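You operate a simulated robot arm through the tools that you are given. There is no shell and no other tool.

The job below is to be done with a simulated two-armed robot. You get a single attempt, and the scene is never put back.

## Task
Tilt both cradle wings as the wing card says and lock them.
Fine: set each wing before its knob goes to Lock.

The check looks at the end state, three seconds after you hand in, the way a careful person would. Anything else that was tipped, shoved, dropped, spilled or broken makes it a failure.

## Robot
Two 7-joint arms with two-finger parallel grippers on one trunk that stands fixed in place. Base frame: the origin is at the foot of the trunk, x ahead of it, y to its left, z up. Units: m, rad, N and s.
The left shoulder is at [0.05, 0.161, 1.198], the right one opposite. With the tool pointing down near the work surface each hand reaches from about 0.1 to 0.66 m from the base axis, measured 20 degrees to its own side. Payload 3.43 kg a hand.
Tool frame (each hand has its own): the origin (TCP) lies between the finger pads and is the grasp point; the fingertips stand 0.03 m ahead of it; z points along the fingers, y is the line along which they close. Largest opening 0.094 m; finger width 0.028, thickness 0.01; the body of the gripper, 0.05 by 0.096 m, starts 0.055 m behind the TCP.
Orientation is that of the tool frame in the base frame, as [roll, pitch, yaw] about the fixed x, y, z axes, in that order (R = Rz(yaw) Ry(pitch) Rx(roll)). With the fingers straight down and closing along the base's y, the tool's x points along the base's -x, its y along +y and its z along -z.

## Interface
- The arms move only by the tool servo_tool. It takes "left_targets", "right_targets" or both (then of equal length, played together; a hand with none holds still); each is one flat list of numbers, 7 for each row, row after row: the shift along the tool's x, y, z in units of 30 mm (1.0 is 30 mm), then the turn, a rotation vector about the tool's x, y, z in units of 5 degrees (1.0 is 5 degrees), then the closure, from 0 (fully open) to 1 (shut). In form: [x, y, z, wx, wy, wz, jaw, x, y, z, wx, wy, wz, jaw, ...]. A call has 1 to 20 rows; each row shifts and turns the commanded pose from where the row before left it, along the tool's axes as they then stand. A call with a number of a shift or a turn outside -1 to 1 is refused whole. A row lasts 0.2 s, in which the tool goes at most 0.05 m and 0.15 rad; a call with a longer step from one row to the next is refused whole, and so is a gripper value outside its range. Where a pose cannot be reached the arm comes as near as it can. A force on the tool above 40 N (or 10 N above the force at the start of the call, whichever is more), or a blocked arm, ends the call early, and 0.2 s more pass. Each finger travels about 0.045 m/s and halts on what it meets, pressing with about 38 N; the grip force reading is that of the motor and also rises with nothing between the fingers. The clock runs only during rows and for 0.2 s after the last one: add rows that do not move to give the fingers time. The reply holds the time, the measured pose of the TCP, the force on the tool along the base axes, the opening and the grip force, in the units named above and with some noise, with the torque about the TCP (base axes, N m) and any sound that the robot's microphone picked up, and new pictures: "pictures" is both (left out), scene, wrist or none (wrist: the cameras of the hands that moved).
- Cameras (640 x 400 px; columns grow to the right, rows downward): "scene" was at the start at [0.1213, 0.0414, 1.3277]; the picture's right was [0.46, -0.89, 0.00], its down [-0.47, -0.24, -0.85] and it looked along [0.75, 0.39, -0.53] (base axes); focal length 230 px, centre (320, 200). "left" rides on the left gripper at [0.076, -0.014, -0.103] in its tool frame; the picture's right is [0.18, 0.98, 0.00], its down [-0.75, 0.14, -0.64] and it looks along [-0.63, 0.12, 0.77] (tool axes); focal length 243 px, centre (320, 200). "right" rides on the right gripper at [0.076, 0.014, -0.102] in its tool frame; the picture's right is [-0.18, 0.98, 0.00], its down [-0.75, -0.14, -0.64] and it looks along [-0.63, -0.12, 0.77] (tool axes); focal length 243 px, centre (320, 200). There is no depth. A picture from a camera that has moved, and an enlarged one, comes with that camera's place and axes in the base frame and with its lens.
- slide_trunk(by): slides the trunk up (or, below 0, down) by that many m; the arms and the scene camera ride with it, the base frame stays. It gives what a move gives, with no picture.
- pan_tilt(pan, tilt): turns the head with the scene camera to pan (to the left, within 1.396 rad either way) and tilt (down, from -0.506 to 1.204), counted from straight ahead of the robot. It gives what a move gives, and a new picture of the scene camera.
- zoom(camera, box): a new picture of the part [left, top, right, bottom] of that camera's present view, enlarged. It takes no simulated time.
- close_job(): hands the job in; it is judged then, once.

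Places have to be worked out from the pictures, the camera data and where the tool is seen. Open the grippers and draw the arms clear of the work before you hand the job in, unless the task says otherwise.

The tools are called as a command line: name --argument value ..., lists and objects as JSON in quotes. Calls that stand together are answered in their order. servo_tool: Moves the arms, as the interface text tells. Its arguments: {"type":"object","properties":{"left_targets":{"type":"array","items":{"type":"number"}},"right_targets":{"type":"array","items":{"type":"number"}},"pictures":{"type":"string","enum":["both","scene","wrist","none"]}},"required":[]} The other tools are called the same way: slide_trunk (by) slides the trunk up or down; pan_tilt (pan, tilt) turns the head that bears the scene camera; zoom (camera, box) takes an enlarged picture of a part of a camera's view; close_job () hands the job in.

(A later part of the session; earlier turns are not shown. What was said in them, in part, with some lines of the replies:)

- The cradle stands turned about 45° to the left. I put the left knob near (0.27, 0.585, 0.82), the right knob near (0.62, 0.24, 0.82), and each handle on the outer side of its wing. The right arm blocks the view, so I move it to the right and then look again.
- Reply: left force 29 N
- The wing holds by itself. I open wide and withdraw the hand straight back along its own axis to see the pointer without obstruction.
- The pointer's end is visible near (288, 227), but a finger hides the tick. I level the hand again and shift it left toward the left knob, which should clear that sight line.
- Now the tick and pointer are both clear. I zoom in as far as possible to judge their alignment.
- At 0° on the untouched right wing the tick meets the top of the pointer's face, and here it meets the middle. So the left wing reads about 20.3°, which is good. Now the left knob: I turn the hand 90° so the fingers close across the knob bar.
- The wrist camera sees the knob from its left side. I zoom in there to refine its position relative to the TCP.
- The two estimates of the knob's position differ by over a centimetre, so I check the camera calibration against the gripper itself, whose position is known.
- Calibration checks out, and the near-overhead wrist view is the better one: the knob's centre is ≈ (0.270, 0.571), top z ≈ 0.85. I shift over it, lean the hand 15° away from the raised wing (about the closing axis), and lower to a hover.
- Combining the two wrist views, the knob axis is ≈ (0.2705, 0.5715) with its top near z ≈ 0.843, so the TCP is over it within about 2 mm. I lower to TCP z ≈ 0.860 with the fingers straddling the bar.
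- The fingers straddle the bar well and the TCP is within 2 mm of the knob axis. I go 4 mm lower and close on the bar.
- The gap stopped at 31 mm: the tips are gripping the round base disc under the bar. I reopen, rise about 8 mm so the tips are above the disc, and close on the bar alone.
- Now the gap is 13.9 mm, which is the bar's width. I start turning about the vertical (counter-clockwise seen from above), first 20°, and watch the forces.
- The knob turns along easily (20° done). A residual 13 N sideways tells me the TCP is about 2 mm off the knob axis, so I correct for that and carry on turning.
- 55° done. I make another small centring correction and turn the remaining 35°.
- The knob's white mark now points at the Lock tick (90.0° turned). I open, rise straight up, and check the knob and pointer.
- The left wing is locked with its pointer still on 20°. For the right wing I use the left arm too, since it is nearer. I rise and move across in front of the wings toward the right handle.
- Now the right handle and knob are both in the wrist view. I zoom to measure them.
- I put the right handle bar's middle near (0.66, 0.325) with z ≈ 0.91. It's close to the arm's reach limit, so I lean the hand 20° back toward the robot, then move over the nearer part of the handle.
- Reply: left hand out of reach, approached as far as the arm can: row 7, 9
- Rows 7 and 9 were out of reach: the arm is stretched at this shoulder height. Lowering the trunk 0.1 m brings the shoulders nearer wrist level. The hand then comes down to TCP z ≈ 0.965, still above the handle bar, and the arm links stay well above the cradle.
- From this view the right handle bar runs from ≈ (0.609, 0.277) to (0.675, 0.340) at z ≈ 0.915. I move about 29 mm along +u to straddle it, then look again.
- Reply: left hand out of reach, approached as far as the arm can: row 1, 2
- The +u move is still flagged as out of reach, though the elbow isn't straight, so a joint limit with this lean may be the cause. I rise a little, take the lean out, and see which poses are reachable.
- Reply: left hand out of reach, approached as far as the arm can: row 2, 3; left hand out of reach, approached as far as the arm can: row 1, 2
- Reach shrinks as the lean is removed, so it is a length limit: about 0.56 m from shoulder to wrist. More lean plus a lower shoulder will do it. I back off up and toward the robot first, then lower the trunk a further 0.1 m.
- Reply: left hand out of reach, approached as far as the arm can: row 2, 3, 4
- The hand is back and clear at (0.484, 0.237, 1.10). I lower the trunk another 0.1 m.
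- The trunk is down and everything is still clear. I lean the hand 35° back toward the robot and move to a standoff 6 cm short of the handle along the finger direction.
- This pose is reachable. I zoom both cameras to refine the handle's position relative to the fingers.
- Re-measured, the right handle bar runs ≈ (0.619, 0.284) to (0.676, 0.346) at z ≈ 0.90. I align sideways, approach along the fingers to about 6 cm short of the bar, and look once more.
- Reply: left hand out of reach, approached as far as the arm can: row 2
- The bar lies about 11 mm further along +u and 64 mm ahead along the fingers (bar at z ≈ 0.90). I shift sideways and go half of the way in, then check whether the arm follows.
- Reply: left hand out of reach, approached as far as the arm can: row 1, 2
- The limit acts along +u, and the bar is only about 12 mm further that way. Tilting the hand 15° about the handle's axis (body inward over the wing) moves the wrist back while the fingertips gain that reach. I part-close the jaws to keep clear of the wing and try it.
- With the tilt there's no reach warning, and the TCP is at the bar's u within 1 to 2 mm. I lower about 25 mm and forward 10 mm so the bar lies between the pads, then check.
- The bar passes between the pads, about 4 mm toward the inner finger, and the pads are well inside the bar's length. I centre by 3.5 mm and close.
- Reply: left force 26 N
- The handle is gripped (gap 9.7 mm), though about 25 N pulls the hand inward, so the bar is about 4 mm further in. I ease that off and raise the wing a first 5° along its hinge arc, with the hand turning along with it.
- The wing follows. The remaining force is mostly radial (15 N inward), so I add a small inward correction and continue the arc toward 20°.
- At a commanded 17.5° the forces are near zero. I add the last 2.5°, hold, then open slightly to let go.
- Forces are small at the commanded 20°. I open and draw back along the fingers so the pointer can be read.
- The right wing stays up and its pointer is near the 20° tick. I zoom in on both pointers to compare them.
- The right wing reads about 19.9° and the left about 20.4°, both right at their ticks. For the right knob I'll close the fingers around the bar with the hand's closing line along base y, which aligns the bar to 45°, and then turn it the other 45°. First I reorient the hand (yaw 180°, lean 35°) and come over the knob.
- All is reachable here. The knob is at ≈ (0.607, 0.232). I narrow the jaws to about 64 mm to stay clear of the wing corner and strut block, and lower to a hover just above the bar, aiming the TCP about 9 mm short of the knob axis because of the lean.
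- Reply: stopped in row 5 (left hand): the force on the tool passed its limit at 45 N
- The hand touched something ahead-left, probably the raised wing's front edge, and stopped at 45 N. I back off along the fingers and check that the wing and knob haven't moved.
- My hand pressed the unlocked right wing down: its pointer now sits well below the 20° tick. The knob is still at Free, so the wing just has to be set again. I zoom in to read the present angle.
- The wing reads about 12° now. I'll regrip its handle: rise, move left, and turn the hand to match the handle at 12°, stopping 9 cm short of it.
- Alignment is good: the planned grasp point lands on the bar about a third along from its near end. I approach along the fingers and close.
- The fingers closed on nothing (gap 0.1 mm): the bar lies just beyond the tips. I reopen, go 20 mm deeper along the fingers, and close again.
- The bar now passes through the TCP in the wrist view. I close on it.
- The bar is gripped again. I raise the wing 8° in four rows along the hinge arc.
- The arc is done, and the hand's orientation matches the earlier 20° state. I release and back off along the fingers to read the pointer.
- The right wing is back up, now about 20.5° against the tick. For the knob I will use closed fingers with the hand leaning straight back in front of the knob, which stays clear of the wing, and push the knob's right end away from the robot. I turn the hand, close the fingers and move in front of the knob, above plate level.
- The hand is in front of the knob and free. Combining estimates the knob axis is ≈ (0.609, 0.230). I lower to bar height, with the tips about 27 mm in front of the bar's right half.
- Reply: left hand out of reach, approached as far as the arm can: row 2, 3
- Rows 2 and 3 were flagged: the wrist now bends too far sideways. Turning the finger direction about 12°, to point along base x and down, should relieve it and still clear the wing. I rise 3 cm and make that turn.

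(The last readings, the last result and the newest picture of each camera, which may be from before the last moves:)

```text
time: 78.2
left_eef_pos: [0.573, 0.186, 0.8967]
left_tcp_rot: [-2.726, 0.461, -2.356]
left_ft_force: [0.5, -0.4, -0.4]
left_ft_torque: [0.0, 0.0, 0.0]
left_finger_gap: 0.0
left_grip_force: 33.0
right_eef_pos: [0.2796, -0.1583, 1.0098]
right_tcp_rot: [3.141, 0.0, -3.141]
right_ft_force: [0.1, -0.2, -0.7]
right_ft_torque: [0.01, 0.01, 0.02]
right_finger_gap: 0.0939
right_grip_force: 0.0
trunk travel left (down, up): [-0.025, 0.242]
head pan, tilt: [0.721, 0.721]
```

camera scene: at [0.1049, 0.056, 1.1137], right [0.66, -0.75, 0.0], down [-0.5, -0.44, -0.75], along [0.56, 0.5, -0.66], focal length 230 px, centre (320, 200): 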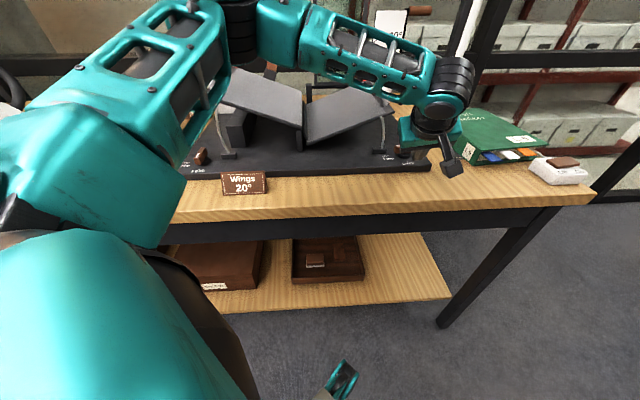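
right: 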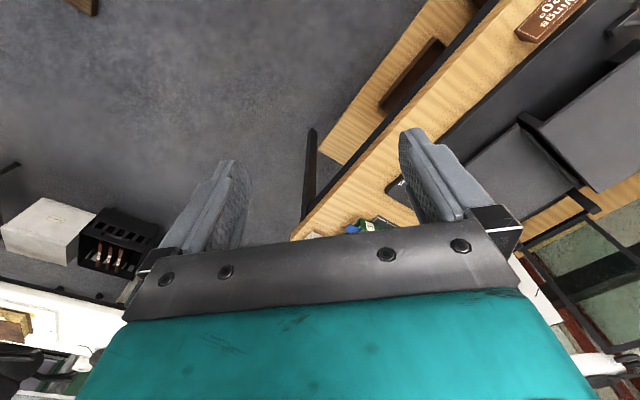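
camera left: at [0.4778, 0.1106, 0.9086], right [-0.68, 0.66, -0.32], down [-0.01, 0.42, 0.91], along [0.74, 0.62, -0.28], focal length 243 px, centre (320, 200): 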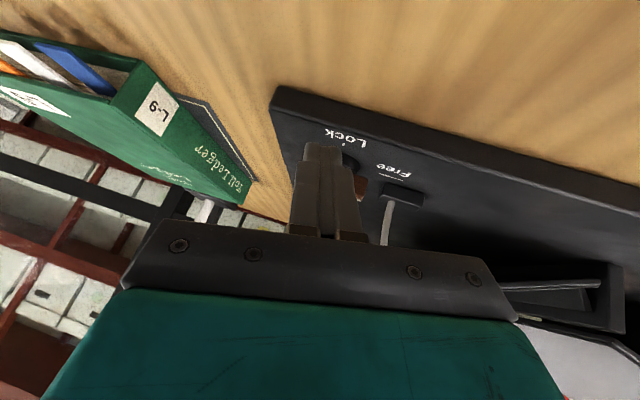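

No reach warning in this orientation. I go to the pre-push spot: tips at bar height, about 15 mm in front of the bar's right half.

servo_tool --left_targets '[0.035, 0.118, 0.587, 0, 0, 0, 1, 0.035, 0.118, 0.587, 0, 0, 0, 1]'

zoom --camera "left" --box '[200, 20, 440, 220]'

zoom --camera "scene" --box '[370, 90, 450, 190]'

```text
time: 78.8
left_eef_pos: [0.5877, 0.1909, 0.8638]
left_tcp_rot: [-2.726, 0.461, -2.356]
left_ft_force: [1.0, 0.0, -0.6]
left_ft_torque: [-0.01, -0.01, 0.05]
left_finger_gap: 0.0
left_grip_force: 33.0
right_eef_pos: [0.2789, -0.1579, 1.0085]
right_tcp_rot: [-3.141, 0.001, 3.142]
right_ft_force: [-0.2, -0.1, 0.4]
right_ft_torque: [-0.01, 0.02, 0.04]
right_finger_gap: 0.094
right_grip_force: 0.1
trunk travel left (down, up): [-0.025, 0.242]
head pan, tilt: [0.721, 0.721]
camera scene: at [0.1049, 0.056, 1.1137], right [0.66, -0.75, 0.0], down [-0.5, -0.44, -0.75], along [0.56, 0.5, -0.66], focal length 230 px, centre (320, 200)
camera left: at [0.4891, 0.1315, 0.9195], right [-0.63, 0.64, -0.44], down [0.04, 0.58, 0.81], along [0.78, 0.49, -0.39], focal length 243 px, centre (320, 200)
```

scene: 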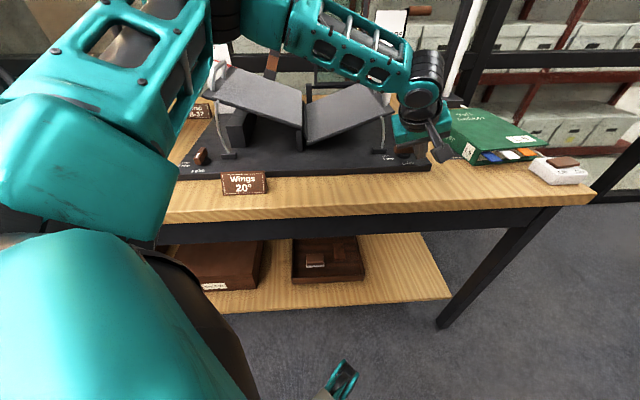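
left: 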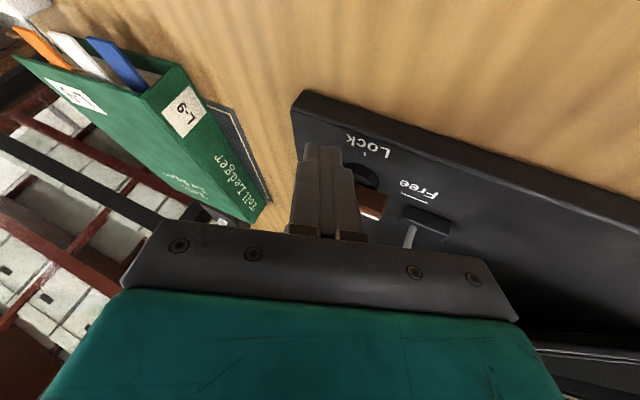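

```text
2.00 times, centred on (320, 120) of left
camera zoom: at [0.4891, 0.1315, 0.9195], right [-0.63, 0.64, -0.44], down [0.04, 0.58, 0.81], along [0.78, 0.49, -0.39], focal length 485 px, centre (320, 360)
```

zoom: 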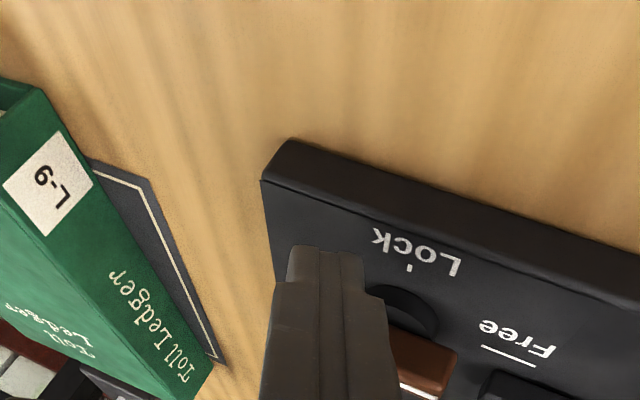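

```text
4.00 times, centred on (410, 140) of scene
camera zoom: at [0.1049, 0.056, 1.1137], right [0.66, -0.75, 0.0], down [-0.5, -0.44, -0.75], along [0.56, 0.5, -0.66], focal length 921 px, centre (-40, 440)
```

zoom: 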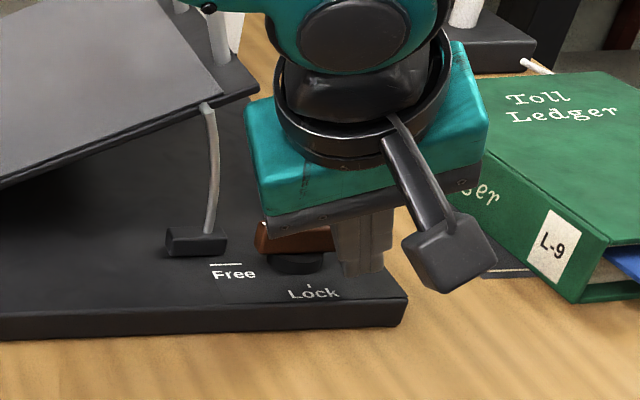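

The picture agrees with my estimate: tips in front of the bar's right half. I push slowly along +v (away from the robot) by 24 mm and watch the force and the knob.

servo_tool --left_targets '[-0.179, 0.036, 0.081, 0, 0, 0, 1, -0.179, 0.036, 0.081, 0, 0, 0, 1, -0.179, 0.036, 0.081, 0, 0, 0, 1, -0.179, 0.036, 0.081, 0, 0, 0, 1]'

zoom --camera "left" --box '[200, 20, 440, 220]'

zoom --camera "scene" --box '[370, 50, 450, 190]'

```text
time: 79.8
left_eef_pos: [0.6061, 0.2098, 0.8646]
left_tcp_rot: [-2.729, 0.462, -2.356]
left_ft_force: [-0.7, 0.0, 0.0]
left_ft_torque: [0.01, -0.06, 0.02]
left_finger_gap: 0.0
left_grip_force: 33.3
right_eef_pos: [0.2791, -0.1577, 1.0094]
right_tcp_rot: [3.141, 0.0, -3.141]
right_ft_force: [-0.8, 0.3, 0.0]
right_ft_torque: [0.0, -0.04, 0.01]
right_finger_gap: 0.094
right_grip_force: 0.1
trunk travel left (down, up): [-0.025, 0.242]
head pan, tilt: [0.721, 0.721]
camera scene: at [0.1048, 0.056, 1.1137], right [0.66, -0.75, 0.0], down [-0.5, -0.44, -0.75], along [0.56, 0.5, -0.66], focal length 230 px, centre (320, 200)
camera left: at [0.5064, 0.1499, 0.9199], right [-0.63, 0.64, -0.44], down [0.04, 0.58, 0.81], along [0.78, 0.49, -0.39], focal length 243 px, centre (320, 200)
```

scene: 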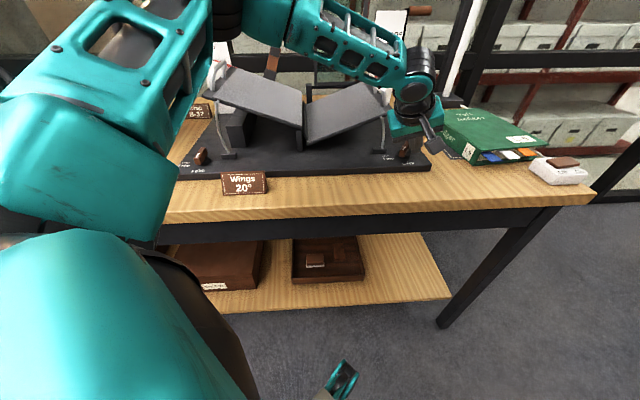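
left: 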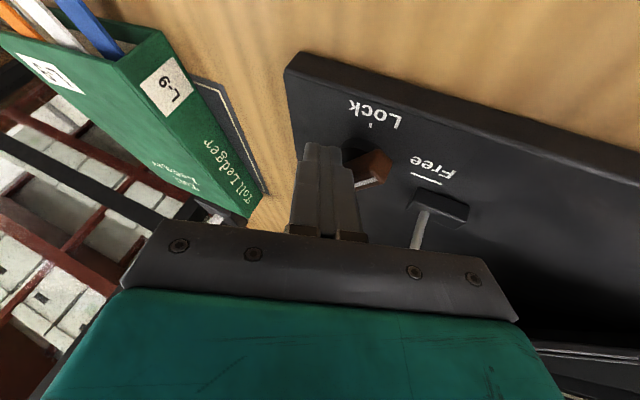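

```text
2.00 times, centred on (320, 120) of left
camera zoom: at [0.5064, 0.1499, 0.9199], right [-0.63, 0.64, -0.44], down [0.04, 0.58, 0.81], along [0.78, 0.49, -0.39], focal length 485 px, centre (320, 360)
```

zoom: 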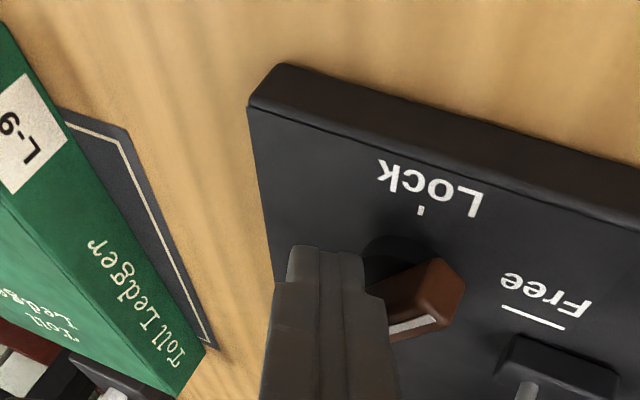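

```text
2.86 times, centred on (410, 120) of scene
camera zoom: at [0.1048, 0.056, 1.1137], right [0.66, -0.75, 0.0], down [-0.5, -0.44, -0.75], along [0.56, 0.5, -0.66], focal length 658 px, centre (63, 429)
```

zoom: 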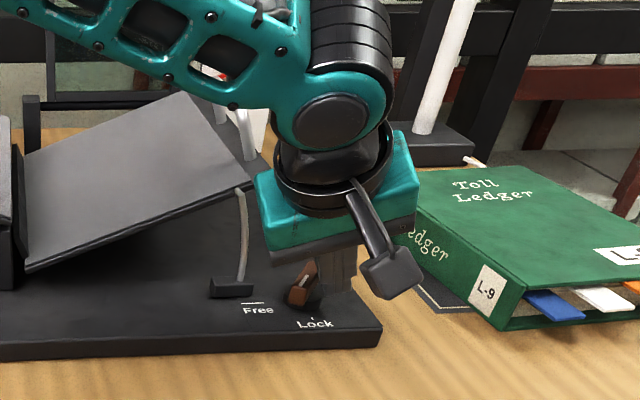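

The knob's bar has turned roughly half-way with hardly any force. I push a little further (8 mm forward and 4 mm left), keeping clear of the wing, and look again.

servo_tool --left_targets '[-0.12, 0.085, 0.028, 0, 0, 0, 1, -0.12, 0.085, 0.028, 0, 0, 0, 1]'

zoom --camera "left" --box '[240, 60, 440, 220]'

zoom --camera "scene" --box '[380, 90, 430, 180]'

```text
time: 80.5
left_eef_pos: [0.6081, 0.2151, 0.864]
left_tcp_rot: [-2.724, 0.46, -2.359]
left_ft_force: [-0.7, -9.2, 0.5]
left_ft_torque: [-0.11, -0.01, -0.03]
left_finger_gap: 0.0003
left_grip_force: 33.3
right_eef_pos: [0.279, -0.1586, 1.0101]
right_tcp_rot: [-3.141, 0.0, -3.141]
right_ft_force: [-0.2, -0.3, 0.3]
right_ft_torque: [0.01, 0.01, 0.0]
right_finger_gap: 0.0939
right_grip_force: 0.1
trunk travel left (down, up): [-0.025, 0.242]
head pan, tilt: [0.721, 0.721]
camera scene: at [0.1047, 0.0554, 1.1138], right [0.66, -0.75, 0.0], down [-0.5, -0.44, -0.75], along [0.56, 0.5, -0.66], focal length 230 px, centre (320, 200)
camera left: at [0.5081, 0.1563, 0.9203], right [-0.63, 0.65, -0.44], down [0.04, 0.59, 0.81], along [0.78, 0.49, -0.39], focal length 243 px, centre (320, 200)
```

scene: 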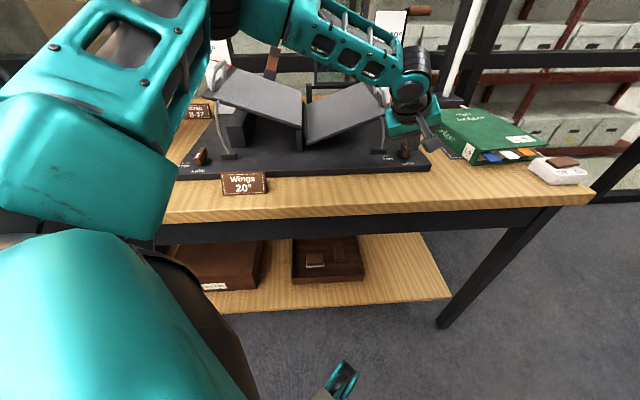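
left: 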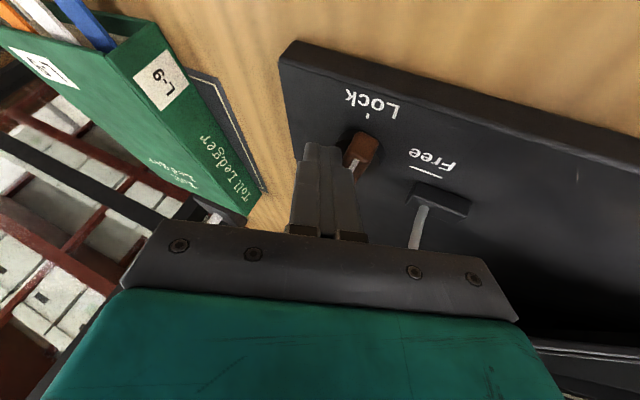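

```text
2.50 times, centred on (340, 140) of left
camera zoom: at [0.5081, 0.1563, 0.9203], right [-0.63, 0.65, -0.44], down [0.04, 0.59, 0.81], along [0.78, 0.49, -0.39], focal length 606 px, centre (270, 350)
```

zoom: 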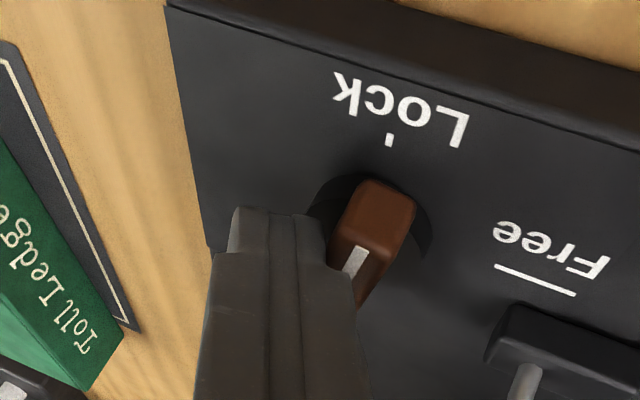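

```text
4.44 times, centred on (405, 135) of scene
camera zoom: at [0.1047, 0.0554, 1.1138], right [0.66, -0.75, 0.0], down [-0.5, -0.44, -0.75], along [0.56, 0.5, -0.66], focal length 1024 px, centre (-58, 489)
```

zoom: 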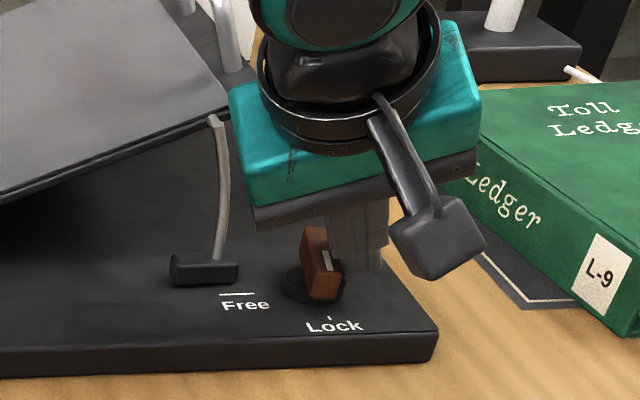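

The bar looks almost lined up with Lock, with about 9 N of contact. I move the fingers off to the right, rise and back away a little to view it properly.

servo_tool --left_targets '[0, -0.275, 0.12, 0, 0, 0, 1, -0.445, -0.362, -0.819, 0, 0, 0, 1, -0.445, -0.362, -0.819, 0, 0, 0, 1, -0.445, -0.362, -0.819, 0, 0, 0, 1, 0.9, -0.18, -0.41, 0, 0, 0, 1]'

zoom --camera "left" --box '[280, 40, 480, 200]'

zoom --camera "scene" --box '[360, 50, 440, 180]'

zoom --camera "scene" --box '[180, 130, 240, 180]'

```text
time: 81.7
left_eef_pos: [0.5926, 0.1885, 0.9548]
left_tcp_rot: [-2.727, 0.461, -2.356]
left_ft_force: [-0.7, -0.5, 0.2]
left_ft_torque: [0.03, -0.01, 0.01]
left_finger_gap: 0.0
left_grip_force: 33.1
right_eef_pos: [0.2785, -0.1573, 1.0093]
right_tcp_rot: [3.141, 0.002, -3.142]
right_ft_force: [0.2, -0.5, -0.9]
right_ft_torque: [0.04, 0.01, 0.0]
right_finger_gap: 0.094
right_grip_force: 0.0
trunk travel left (down, up): [-0.025, 0.242]
head pan, tilt: [0.721, 0.721]
camera scene: at [0.1049, 0.0561, 1.1137], right [0.66, -0.75, 0.0], down [-0.5, -0.44, -0.75], along [0.56, 0.5, -0.66], focal length 230 px, centre (320, 200)
camera left: at [0.4932, 0.1298, 1.0101], right [-0.63, 0.64, -0.44], down [0.04, 0.58, 0.81], along [0.78, 0.49, -0.39], focal length 243 px, centre (320, 200)
```

scene: 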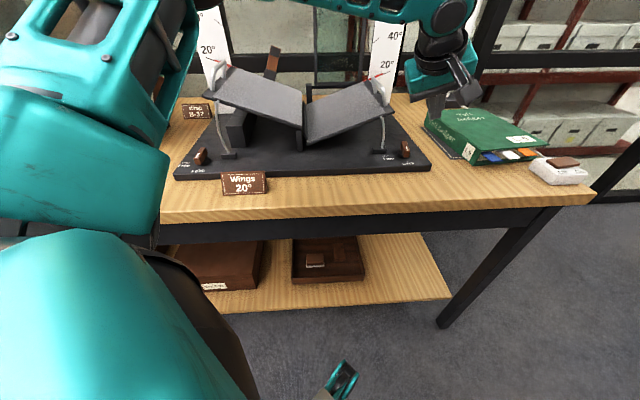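
left: 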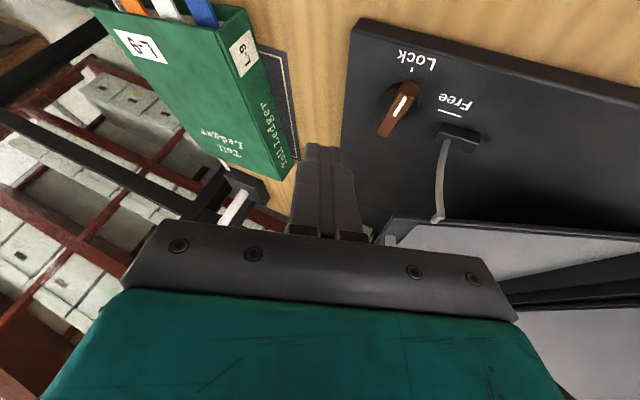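

```text
2.50 times, centred on (380, 120) of left
camera zoom: at [0.4932, 0.1298, 1.0101], right [-0.63, 0.64, -0.44], down [0.04, 0.58, 0.81], along [0.78, 0.49, -0.39], focal length 606 px, centre (170, 400)
```

zoom: 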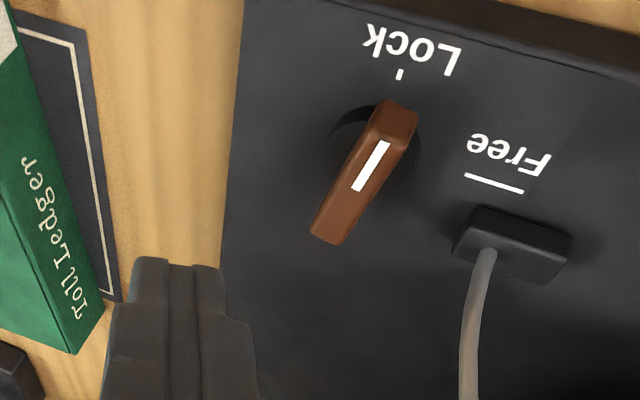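

```text
3.08 times, centred on (400, 115) of scene
camera zoom: at [0.1049, 0.0561, 1.1137], right [0.66, -0.75, 0.0], down [-0.5, -0.44, -0.75], along [0.56, 0.5, -0.66], focal length 709 px, centre (74, 462)
```

zoom: 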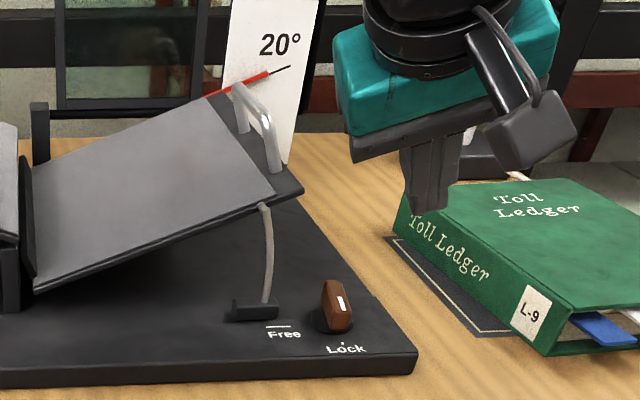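

```text
8.00 times, centred on (210, 155) of scene
camera zoom: at [0.1049, 0.0561, 1.1137], right [0.66, -0.75, 0.0], down [-0.5, -0.44, -0.75], along [0.56, 0.5, -0.66], focal length 1842 px, centre (1200, 560)
```

zoom: 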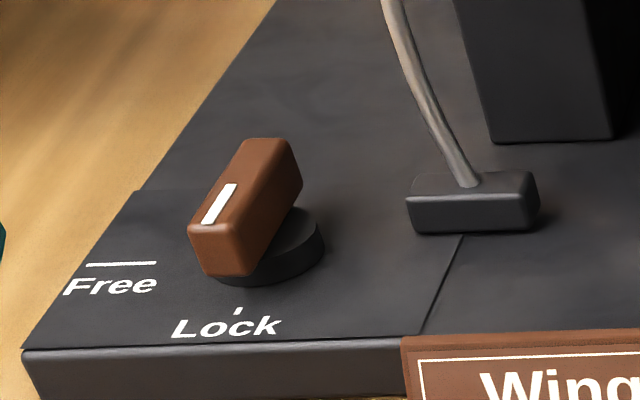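

The knob reads about 80° of the 90° turn, so it needs a little more. Safest is to push its front (white-marked) end to the right from its left side, well in front of the wing. I move over there at height first.

servo_tool --left_targets '[-0.018, 0.72, 0.028, 0, 0, 0, 1, -0.018, 0.72, 0.028, 0, 0, 0, 1, -0.018, 0.72, 0.028, 0, 0, 0, 1]'

zoom --camera "left" --box '[200, 20, 440, 220]'

zoom --camera "scene" --box '[360, 60, 440, 180]'

zoom --camera "scene" --box '[372, 60, 404, 84]'

```text
time: 82.5
left_eef_pos: [0.5613, 0.2399, 0.9307]
left_tcp_rot: [-2.727, 0.461, -2.355]
left_ft_force: [0.2, 0.0, -0.1]
left_ft_torque: [-0.05, -0.02, 0.04]
left_finger_gap: 0.0
left_grip_force: 33.8
right_eef_pos: [0.2799, -0.1575, 1.0094]
right_tcp_rot: [-3.141, 0.001, 3.14]
right_ft_force: [0.3, 0.4, 0.2]
right_ft_torque: [-0.03, 0.01, 0.04]
right_finger_gap: 0.094
right_grip_force: 0.0
trunk travel left (down, up): [-0.025, 0.242]
head pan, tilt: [0.721, 0.721]
camera scene: at [0.1049, 0.056, 1.1137], right [0.66, -0.75, 0.0], down [-0.5, -0.44, -0.75], along [0.56, 0.5, -0.66], focal length 230 px, centre (320, 200)
camera left: at [0.462, 0.1815, 0.9859], right [-0.63, 0.64, -0.44], down [0.04, 0.58, 0.81], along [0.78, 0.49, -0.39], focal length 243 px, centre (320, 200)
```

scene: 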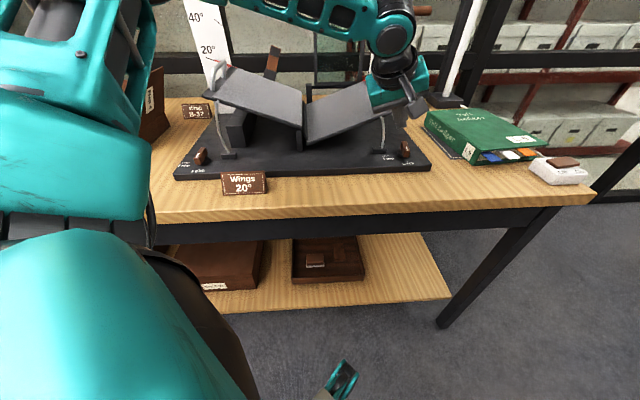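
left: 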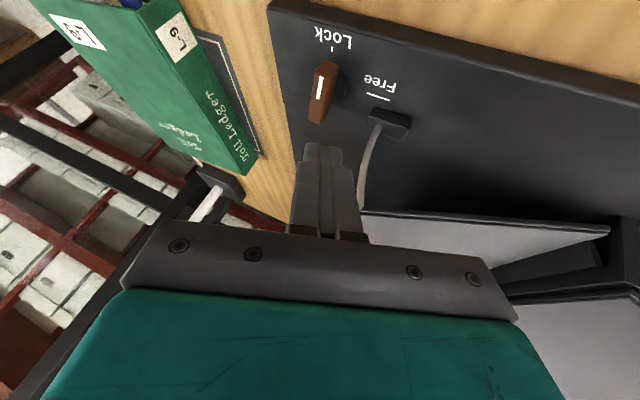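

```text
2.00 times, centred on (320, 120) of left
camera zoom: at [0.462, 0.1815, 0.9859], right [-0.63, 0.64, -0.44], down [0.04, 0.58, 0.81], along [0.78, 0.49, -0.39], focal length 485 px, centre (320, 360)
```

zoom: 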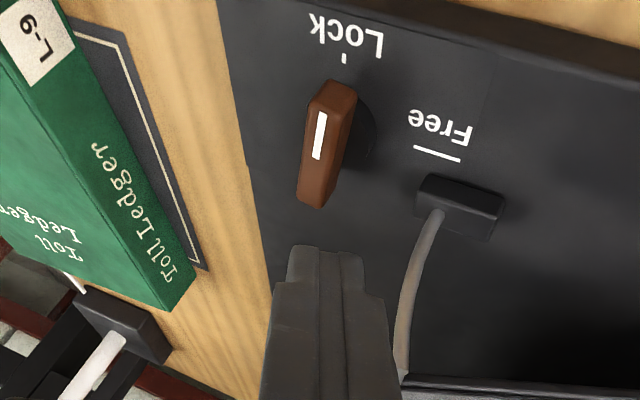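

```text
3.33 times, centred on (400, 120) of scene
camera zoom: at [0.1049, 0.056, 1.1137], right [0.66, -0.75, 0.0], down [-0.5, -0.44, -0.75], along [0.56, 0.5, -0.66], focal length 768 px, centre (53, 467)
```

zoom: 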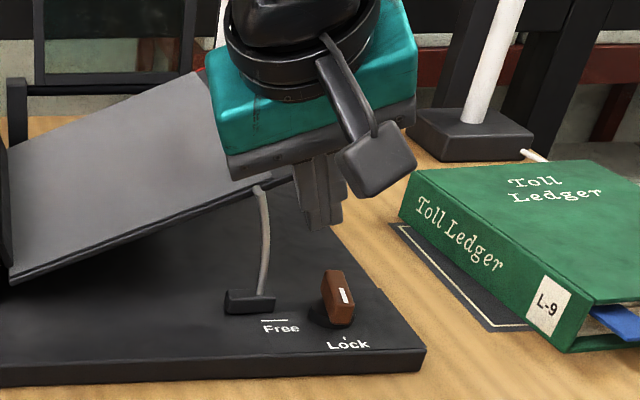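

```text
16.00 times, centred on (388, 72) of scene
camera zoom: at [0.1049, 0.056, 1.1137], right [0.66, -0.75, 0.0], down [-0.5, -0.44, -0.75], along [0.56, 0.5, -0.66], focal length 3685 px, centre (-768, 2248)
```

zoom: 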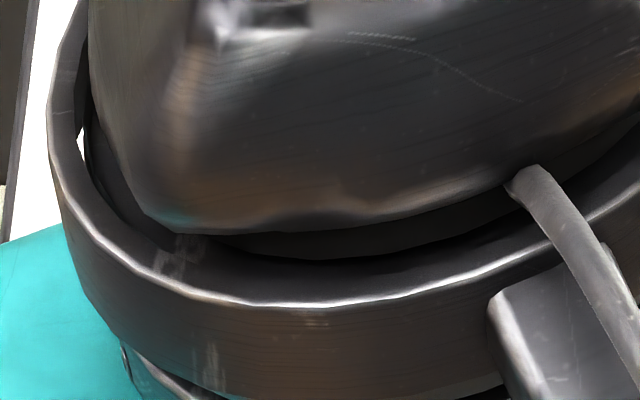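

A second reading gives about 83°. The spot left-front of the knob is free, so I lower the closed fingers there to bar height.

servo_tool --left_targets '[0.35, 0.283, 0.642, 0, 0, 0, 1, 0.35, 0.283, 0.642, 0, 0, 0, 1, 0.35, 0.283, 0.642, 0, 0, 0, 1]'

zoom --camera "left" --box '[240, 40, 440, 220]'

zoom --camera "scene" --box '[370, 80, 430, 180]'

```text
time: 83.2
left_eef_pos: [0.5606, 0.24, 0.8611]
left_tcp_rot: [-2.726, 0.46, -2.355]
left_ft_force: [0.1, -0.2, 0.1]
left_ft_torque: [0.0, 0.0, -0.01]
left_finger_gap: 0.0
left_grip_force: 32.2
right_eef_pos: [0.2787, -0.1584, 1.0086]
right_tcp_rot: [3.141, 0.001, 3.141]
right_ft_force: [0.1, 0.2, 0.8]
right_ft_torque: [0.01, -0.01, -0.03]
right_finger_gap: 0.0941
right_grip_force: 0.1
trunk travel left (down, up): [-0.025, 0.242]
head pan, tilt: [0.721, 0.721]
camera scene: at [0.1049, 0.0561, 1.1137], right [0.66, -0.75, 0.0], down [-0.5, -0.44, -0.75], along [0.56, 0.5, -0.66], focal length 230 px, centre (320, 200)
camera left: at [0.4619, 0.1807, 0.9165], right [-0.63, 0.64, -0.44], down [0.04, 0.58, 0.81], along [0.78, 0.49, -0.39], focal length 243 px, centre (320, 200)
```

scene: 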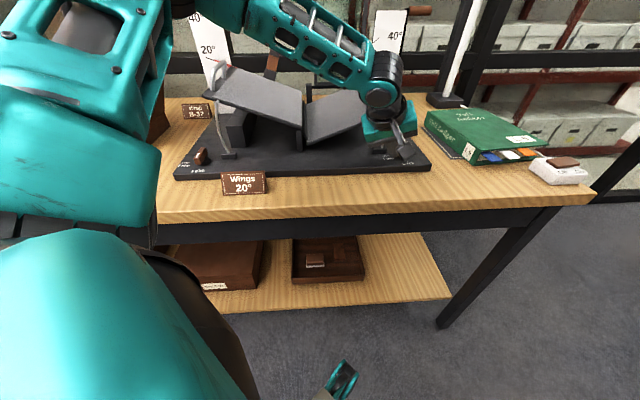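
left: 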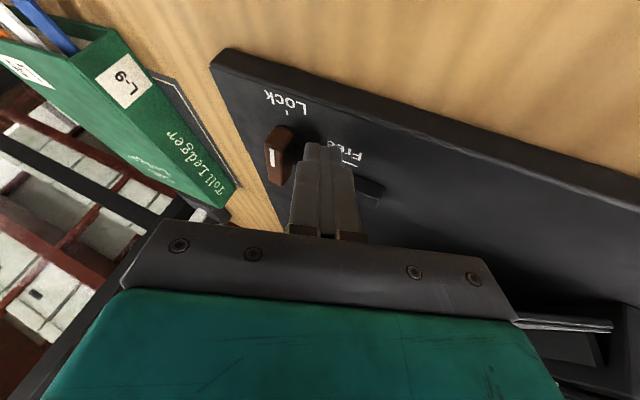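

```text
2.22 times, centred on (340, 130) of left
camera zoom: at [0.4619, 0.1807, 0.9165], right [-0.63, 0.64, -0.44], down [0.04, 0.58, 0.81], along [0.78, 0.49, -0.39], focal length 539 px, centre (276, 356)
```

zoom: 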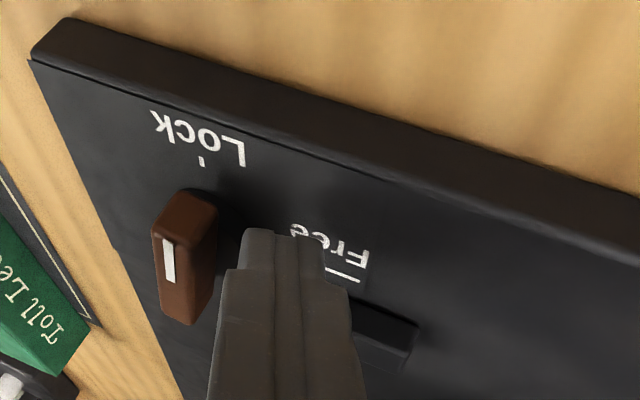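

```text
4.00 times, centred on (400, 130) of scene
camera zoom: at [0.1049, 0.0561, 1.1137], right [0.66, -0.75, 0.0], down [-0.5, -0.44, -0.75], along [0.56, 0.5, -0.66], focal length 921 px, centre (0, 480)
```

zoom: 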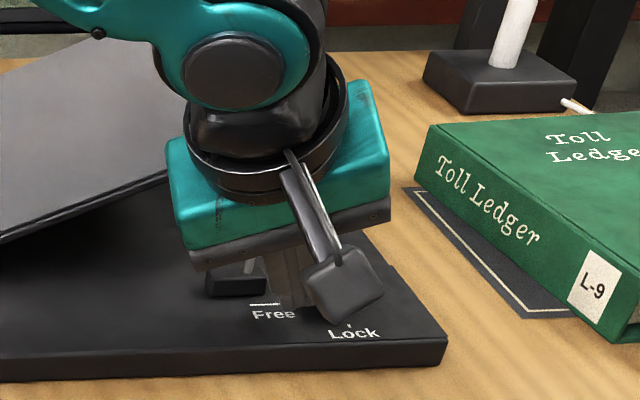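

The fingers are down left-front of the bar with no contact yet. I push to the right (+u) in 4 mm steps and check.

servo_tool --left_targets '[0, -0.122, 0.054, 0, 0, 0, 1, 0, -0.122, 0.054, 0, 0, 0, 1, 0, -0.122, 0.054, 0, 0, 0, 1, 0, -0.122, 0.054, 0, 0, 0, 1]' --pictures "wrist"

zoom --camera "left" --box '[240, 40, 440, 220]'

```text
time: 84.2
left_eef_pos: [0.5719, 0.2292, 0.8599]
left_tcp_rot: [-2.728, 0.46, -2.356]
left_ft_force: [-8.2, 4.3, 2.4]
left_ft_torque: [0.06, 0.12, 0.03]
left_finger_gap: 0.0003
left_grip_force: 32.9
right_eef_pos: [0.279, -0.1593, 1.01]
right_tcp_rot: [3.141, 0.001, 3.14]
right_ft_force: [-0.2, -0.1, 0.0]
right_ft_torque: [0.0, 0.01, -0.01]
right_finger_gap: 0.0939
right_grip_force: 0.0
trunk travel left (down, up): [-0.025, 0.242]
head pan, tilt: [0.721, 0.721]
camera left: at [0.4733, 0.1702, 0.9152], right [-0.63, 0.64, -0.44], down [0.04, 0.58, 0.81], along [0.78, 0.49, -0.39], focal length 243 px, centre (320, 200)
```

left: 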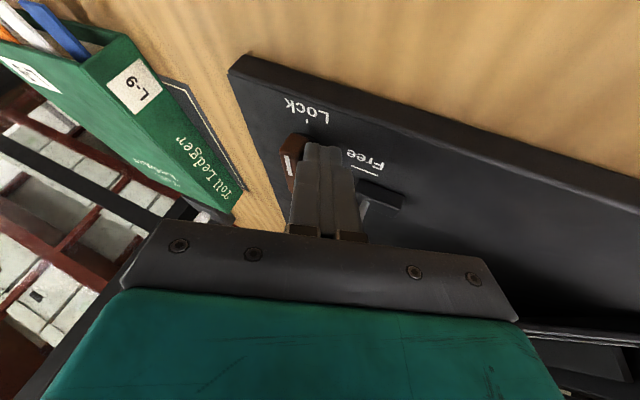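

```text
2.22 times, centred on (340, 130) of left
camera zoom: at [0.4733, 0.1702, 0.9152], right [-0.63, 0.64, -0.44], down [0.04, 0.58, 0.81], along [0.78, 0.49, -0.39], focal length 539 px, centre (276, 356)
```

zoom: 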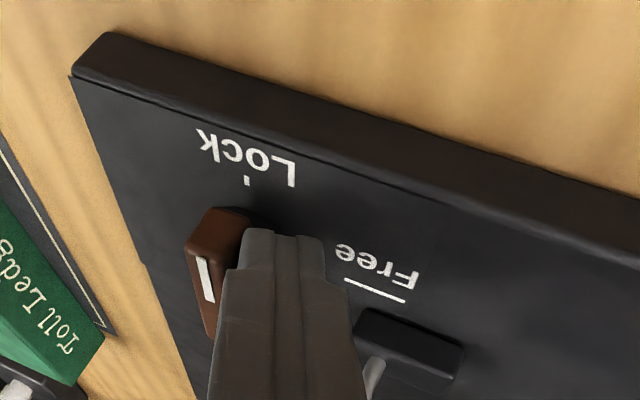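

The white mark now measures 45° in base, which is the Lock direction (90° turn), with 9 N of contact. I nudge 1.5 mm more to be sure it's home, then check the force.

servo_tool --left_targets '[0, -0.046, 0.02, 0, 0, 0, 1, 0, 0, 0, 0, 0, 0, 1]' --pictures "none"

zoom --camera "left" --box '[240, 40, 440, 220]'

```text
time: 84.8
left_eef_pos: [0.5731, 0.229, 0.8589]
left_tcp_rot: [-2.727, 0.462, -2.355]
left_ft_force: [-17.8, 10.9, 2.9]
left_ft_torque: [0.19, 0.28, 0.17]
left_finger_gap: 0.0
left_grip_force: 33.2
right_eef_pos: [0.278, -0.1575, 1.0086]
right_tcp_rot: [-3.142, 0.002, -3.14]
right_ft_force: [-0.1, 0.1, 0.5]
right_ft_torque: [0.05, -0.01, -0.01]
right_finger_gap: 0.094
right_grip_force: 0.0
trunk travel left (down, up): [-0.025, 0.242]
head pan, tilt: [0.721, 0.721]
```

```text
2.22 times, centred on (340, 130) of left
camera zoom: at [0.4736, 0.1699, 0.9151], right [-0.63, 0.64, -0.44], down [0.04, 0.58, 0.81], along [0.78, 0.5, -0.39], focal length 539 px, centre (276, 356)
```

zoom: 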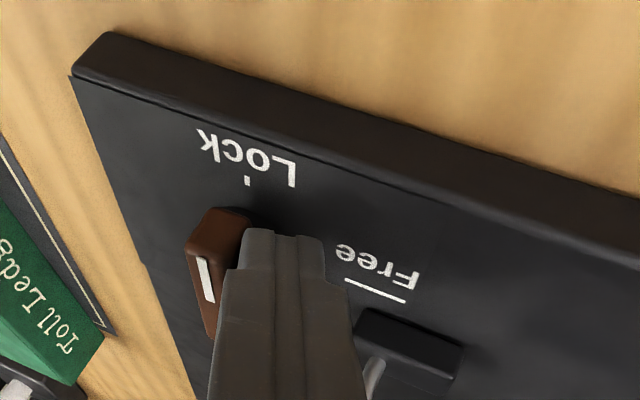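

The force rose to 21 N with no further motion, so the knob is against its Lock stop. I move the fingers off to the left, rise and back away, then check everything.

servo_tool --left_targets '[0, 0.3, -0.13, 0, 0, 0, 1, 0, 0.3, -0.13, 0, 0, 0, 1, -0.445, -0.362, -0.819, 0, 0, 0, 1, -0.445, -0.362, -0.819, 0, 0, 0, 1, -0.445, -0.362, -0.819, 0, 0, 0, 1, 0.9, -0.18, -0.41, 0, 0, 0, 0.8, 0.9, -0.18, -0.41, 0, 0, 0, 0.6, 0.9, -0.18, -0.41, 0, 0, 0, 0.4, -0.445, -0.362, -0.819, 0, 0, 0, 0.2, -0.445, -0.362, -0.819, 0, 0, 0, 0]'

zoom --camera "scene" --box '[372, 60, 404, 84]'

zoom --camera "scene" --box '[360, 60, 440, 180]'

zoom --camera "left" --box '[240, 0, 480, 180]'

```text
time: 87.0
left_eef_pos: [0.494, 0.1774, 1.0086]
left_tcp_rot: [-2.725, 0.46, -2.357]
left_ft_force: [0.4, 0.5, -0.6]
left_ft_torque: [-0.03, -0.02, -0.03]
left_finger_gap: 0.0941
left_grip_force: 0.1
right_eef_pos: [0.2791, -0.1578, 1.0096]
right_tcp_rot: [-3.14, 0.0, -3.141]
right_ft_force: [0.3, -0.4, 0.3]
right_ft_torque: [0.0, 0.0, 0.02]
right_finger_gap: 0.0939
right_grip_force: 0.1
trunk travel left (down, up): [-0.025, 0.242]
head pan, tilt: [0.721, 0.721]
camera scene: at [0.1048, 0.056, 1.1137], right [0.66, -0.75, 0.0], down [-0.5, -0.44, -0.75], along [0.56, 0.5, -0.66], focal length 230 px, centre (320, 200)
camera left: at [0.395, 0.1178, 1.0647], right [-0.63, 0.64, -0.44], down [0.04, 0.58, 0.81], along [0.78, 0.49, -0.39], focal length 243 px, centre (320, 200)
```

scene: 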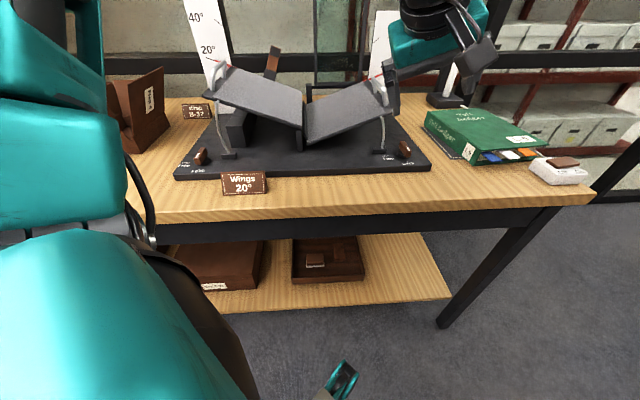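
left: 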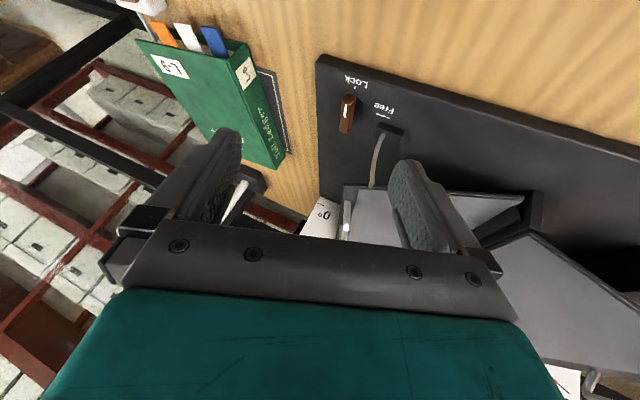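

```text
16.00 times, centred on (388, 72) of scene
camera zoom: at [0.1048, 0.056, 1.1137], right [0.66, -0.75, 0.0], down [-0.5, -0.44, -0.75], along [0.56, 0.5, -0.66], focal length 3685 px, centre (-768, 2248)
```

zoom: 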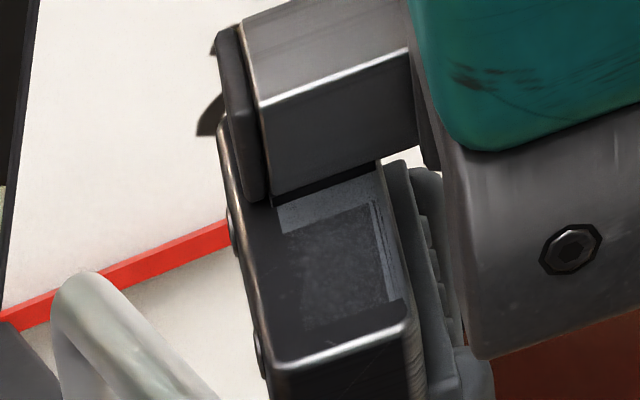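

```text
3.33 times, centred on (400, 120) of scene
camera zoom: at [0.1048, 0.056, 1.1137], right [0.66, -0.75, 0.0], down [-0.5, -0.44, -0.75], along [0.56, 0.5, -0.66], focal length 768 px, centre (53, 467)
```

zoom: 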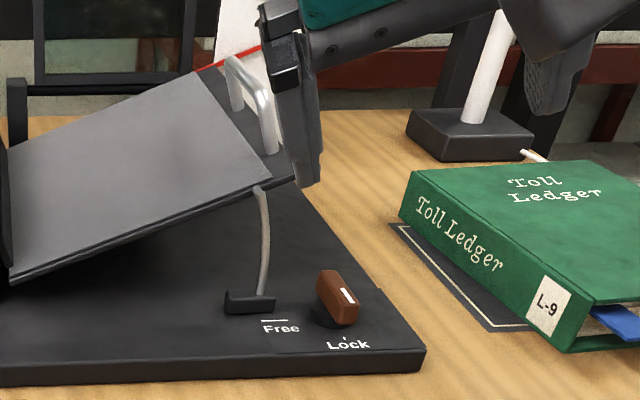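

```text
2.22 times, centred on (360, 90) of left
camera zoom: at [0.395, 0.1178, 1.0647], right [-0.63, 0.64, -0.44], down [0.04, 0.58, 0.81], along [0.78, 0.49, -0.39], focal length 539 px, centre (231, 444)
```

zoom: 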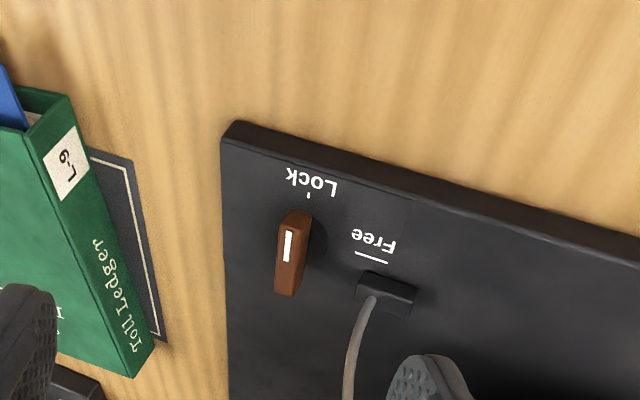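

The right knob now points at Lock (measured 91°, against its stop). I raise the trunk back up, lifting both arms clear, before retracting the left arm.

slide_trunk --by 0.2

servo_tool --left_targets '[0.633, 0.52, -0.573, 0, 0, 0, 0, 0.633, 0.52, -0.573, 0, 0, 0, 0, 0.633, 0.52, -0.573, 0, 0, 0, 0, 0.633, 0.52, -0.573, 0, 0, 0, 0]' --pictures "scene"

```text
time: 89.2
left_eef_pos: [0.4948, 0.1765, 1.2082]
left_tcp_rot: [-2.725, 0.46, -2.356]
left_ft_force: [0.6, 0.1, -0.8]
left_ft_torque: [0.01, -0.04, -0.01]
left_finger_gap: 0.0941
left_grip_force: 0.0
right_eef_pos: [0.2798, -0.1582, 1.208]
right_tcp_rot: [-3.142, 0.0, 3.142]
right_ft_force: [0.4, 0.5, 0.6]
right_ft_torque: [-0.04, 0.01, 0.02]
right_finger_gap: 0.0942
right_grip_force: 0.0
trunk travel left (down, up): [-0.225, 0.042]
head pan, tilt: [0.721, 0.721]
```

```text
time: 90.2
left_eef_pos: [0.3736, 0.1753, 1.2067]
left_tcp_rot: [-2.725, 0.461, -2.357]
left_ft_force: [-0.1, -0.3, 0.7]
left_ft_torque: [0.02, 0.04, 0.02]
left_finger_gap: 0.094
left_grip_force: 0.1
right_eef_pos: [0.2785, -0.1587, 1.2095]
right_tcp_rot: [-3.141, 0.0, 3.141]
right_ft_force: [0.2, 0.1, -0.4]
right_ft_torque: [0.01, -0.01, 0.01]
right_finger_gap: 0.0938
right_grip_force: 0.1
trunk travel left (down, up): [-0.225, 0.042]
head pan, tilt: [0.721, 0.721]
camera scene: at [0.1044, 0.056, 1.3138], right [0.66, -0.75, 0.0], down [-0.5, -0.44, -0.75], along [0.56, 0.5, -0.66], focal length 230 px, centre (320, 200)
```

scene: 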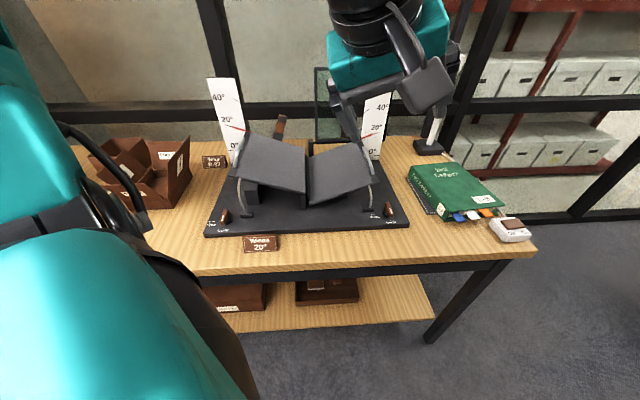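

The view of the cradle is nearly clear. I check both pointers and both knobs.

zoom --camera "scene" --box '[356, 118, 388, 142]'

zoom --camera "scene" --box '[224, 115, 256, 135]'

zoom --camera "scene" --box '[350, 180, 420, 235]'

zoom --camera "scene" --box '[200, 60, 430, 240]'

```text
16.00 times, centred on (372, 130) of scene
camera zoom: at [0.1044, 0.056, 1.3138], right [0.66, -0.75, 0.0], down [-0.5, -0.44, -0.75], along [0.56, 0.5, -0.66], focal length 3685 px, centre (-512, 1320)
```

zoom: 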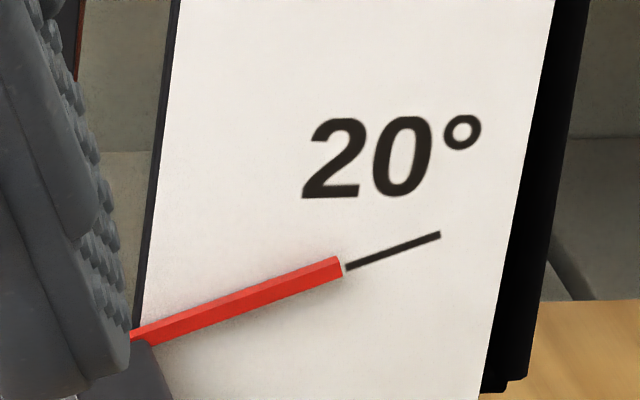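

```text
16.00 times, centred on (240, 125) of scene
camera zoom: at [0.1044, 0.056, 1.3138], right [0.66, -0.75, 0.0], down [-0.5, -0.44, -0.75], along [0.56, 0.5, -0.66], focal length 3685 px, centre (1600, 1400)
```

zoom: 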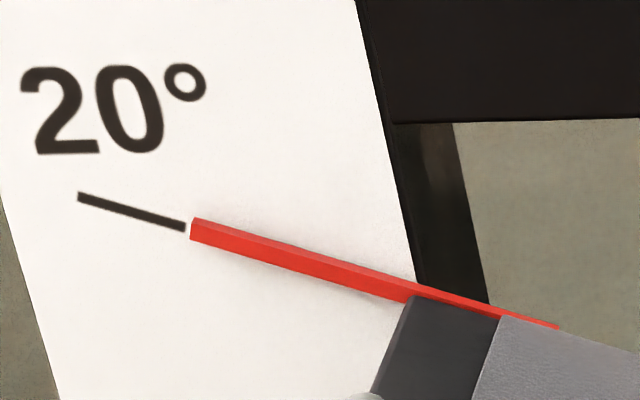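

```text
7.27 times, centred on (385, 208) of scene
camera zoom: at [0.1044, 0.056, 1.3138], right [0.66, -0.75, 0.0], down [-0.5, -0.44, -0.75], along [0.56, 0.5, -0.66], focal length 1675 px, centre (-153, 146)
```

zoom: 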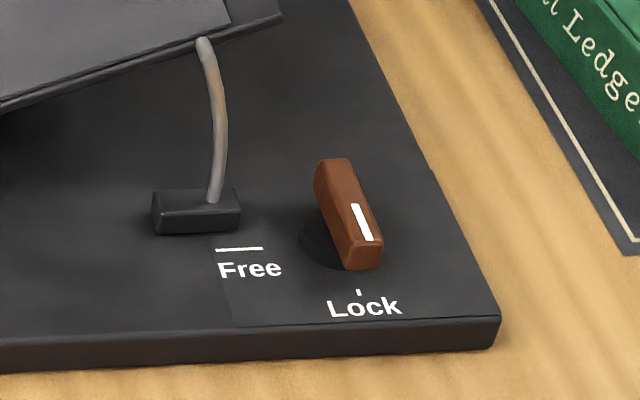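

```text
2.22 times, centred on (315, 150) of scene
camera zoom: at [0.1044, 0.056, 1.3138], right [0.66, -0.75, 0.0], down [-0.5, -0.44, -0.75], along [0.56, 0.5, -0.66], focal length 512 px, centre (331, 311)
```

zoom: 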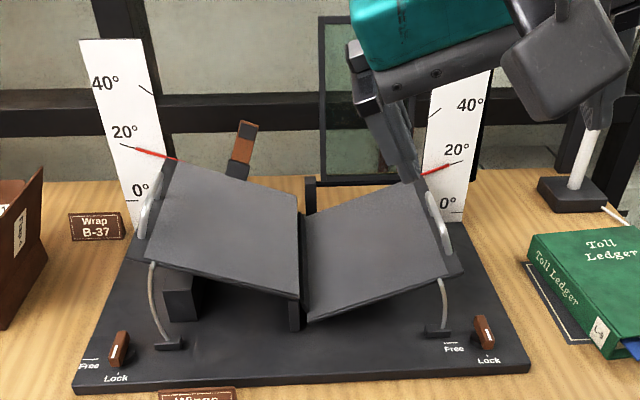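

Both pointers sit on their 20° ticks, both knobs point at Lock, and nothing else has moved. I draw the open left hand back a bit further before handing in.

servo_tool --left_targets '[0.633, 0.52, -0.573, 0, 0, 0, 0, 0.633, 0.52, -0.573, 0, 0, 0, 0, 0, 0, 0, 0, 0, 0, 0]' --pictures "scene"

zoom --camera "scene" --box '[200, 60, 430, 260]'

```text
time: 91.0
left_eef_pos: [0.314, 0.1771, 1.2087]
left_tcp_rot: [-2.725, 0.462, -2.356]
left_ft_force: [0.6, -1.0, 0.2]
left_ft_torque: [0.02, -0.01, 0.01]
left_finger_gap: 0.0937
left_grip_force: 0.2
right_eef_pos: [0.2788, -0.1581, 1.2094]
right_tcp_rot: [3.14, -0.001, -3.14]
right_ft_force: [0.2, -1.1, 0.1]
right_ft_torque: [0.02, 0.02, 0.0]
right_finger_gap: 0.0938
right_grip_force: 0.1
trunk travel left (down, up): [-0.225, 0.042]
head pan, tilt: [0.721, 0.721]
camera scene: at [0.105, 0.056, 1.3137], right [0.66, -0.75, 0.0], down [-0.5, -0.44, -0.75], along [0.56, 0.5, -0.66], focal length 230 px, centre (320, 200)
```

scene: 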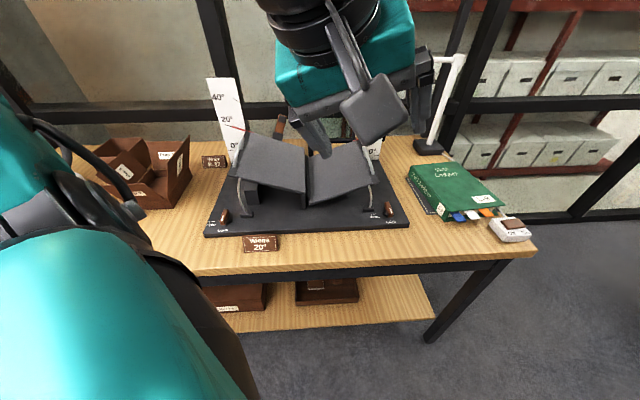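

```text
2.00 times, centred on (315, 160) of scene
camera zoom: at [0.105, 0.056, 1.3137], right [0.66, -0.75, 0.0], down [-0.5, -0.44, -0.75], along [0.56, 0.5, -0.66], focal length 461 px, centre (330, 280)
```

zoom: 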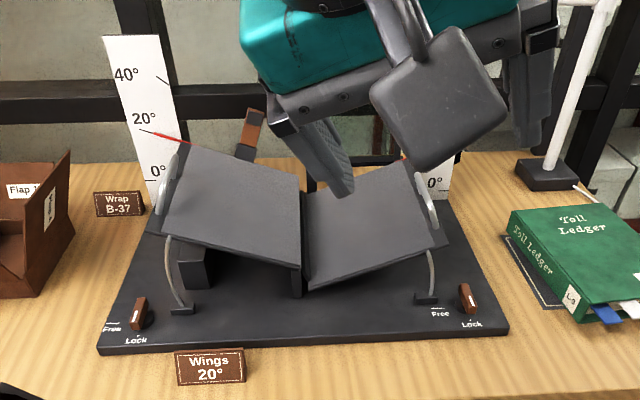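

Both wings are at 20°, both knobs are at Lock, and the card, ledger and boxes are where they were. The grippers are open and the arms are well away from the cradle, so I hand in.

close_job

```text
The job is handed in.
```

Both cradle wings are set to the card's 20° and both knobs are turned to Lock. By my reading of the pointers each wing sits at about 20.4°, so both are a little over 20°.

- **Left wing:** I raised it by its handle and it held there on its own. I then turned its knob a full quarter turn, and the pointer did not move when the knob locked.
- **Right wing:** On my first approach to its knob, while the knob was still at Free, the hand touched the raised wing and pressed it down to about 12°. I regripped the handle and set it again. I then pushed the knob round until it met its stop at Lock.

In the last picture the card, ledger and boxes stood where they were at the start. The grippers are open and both arms are clear of the cradle.
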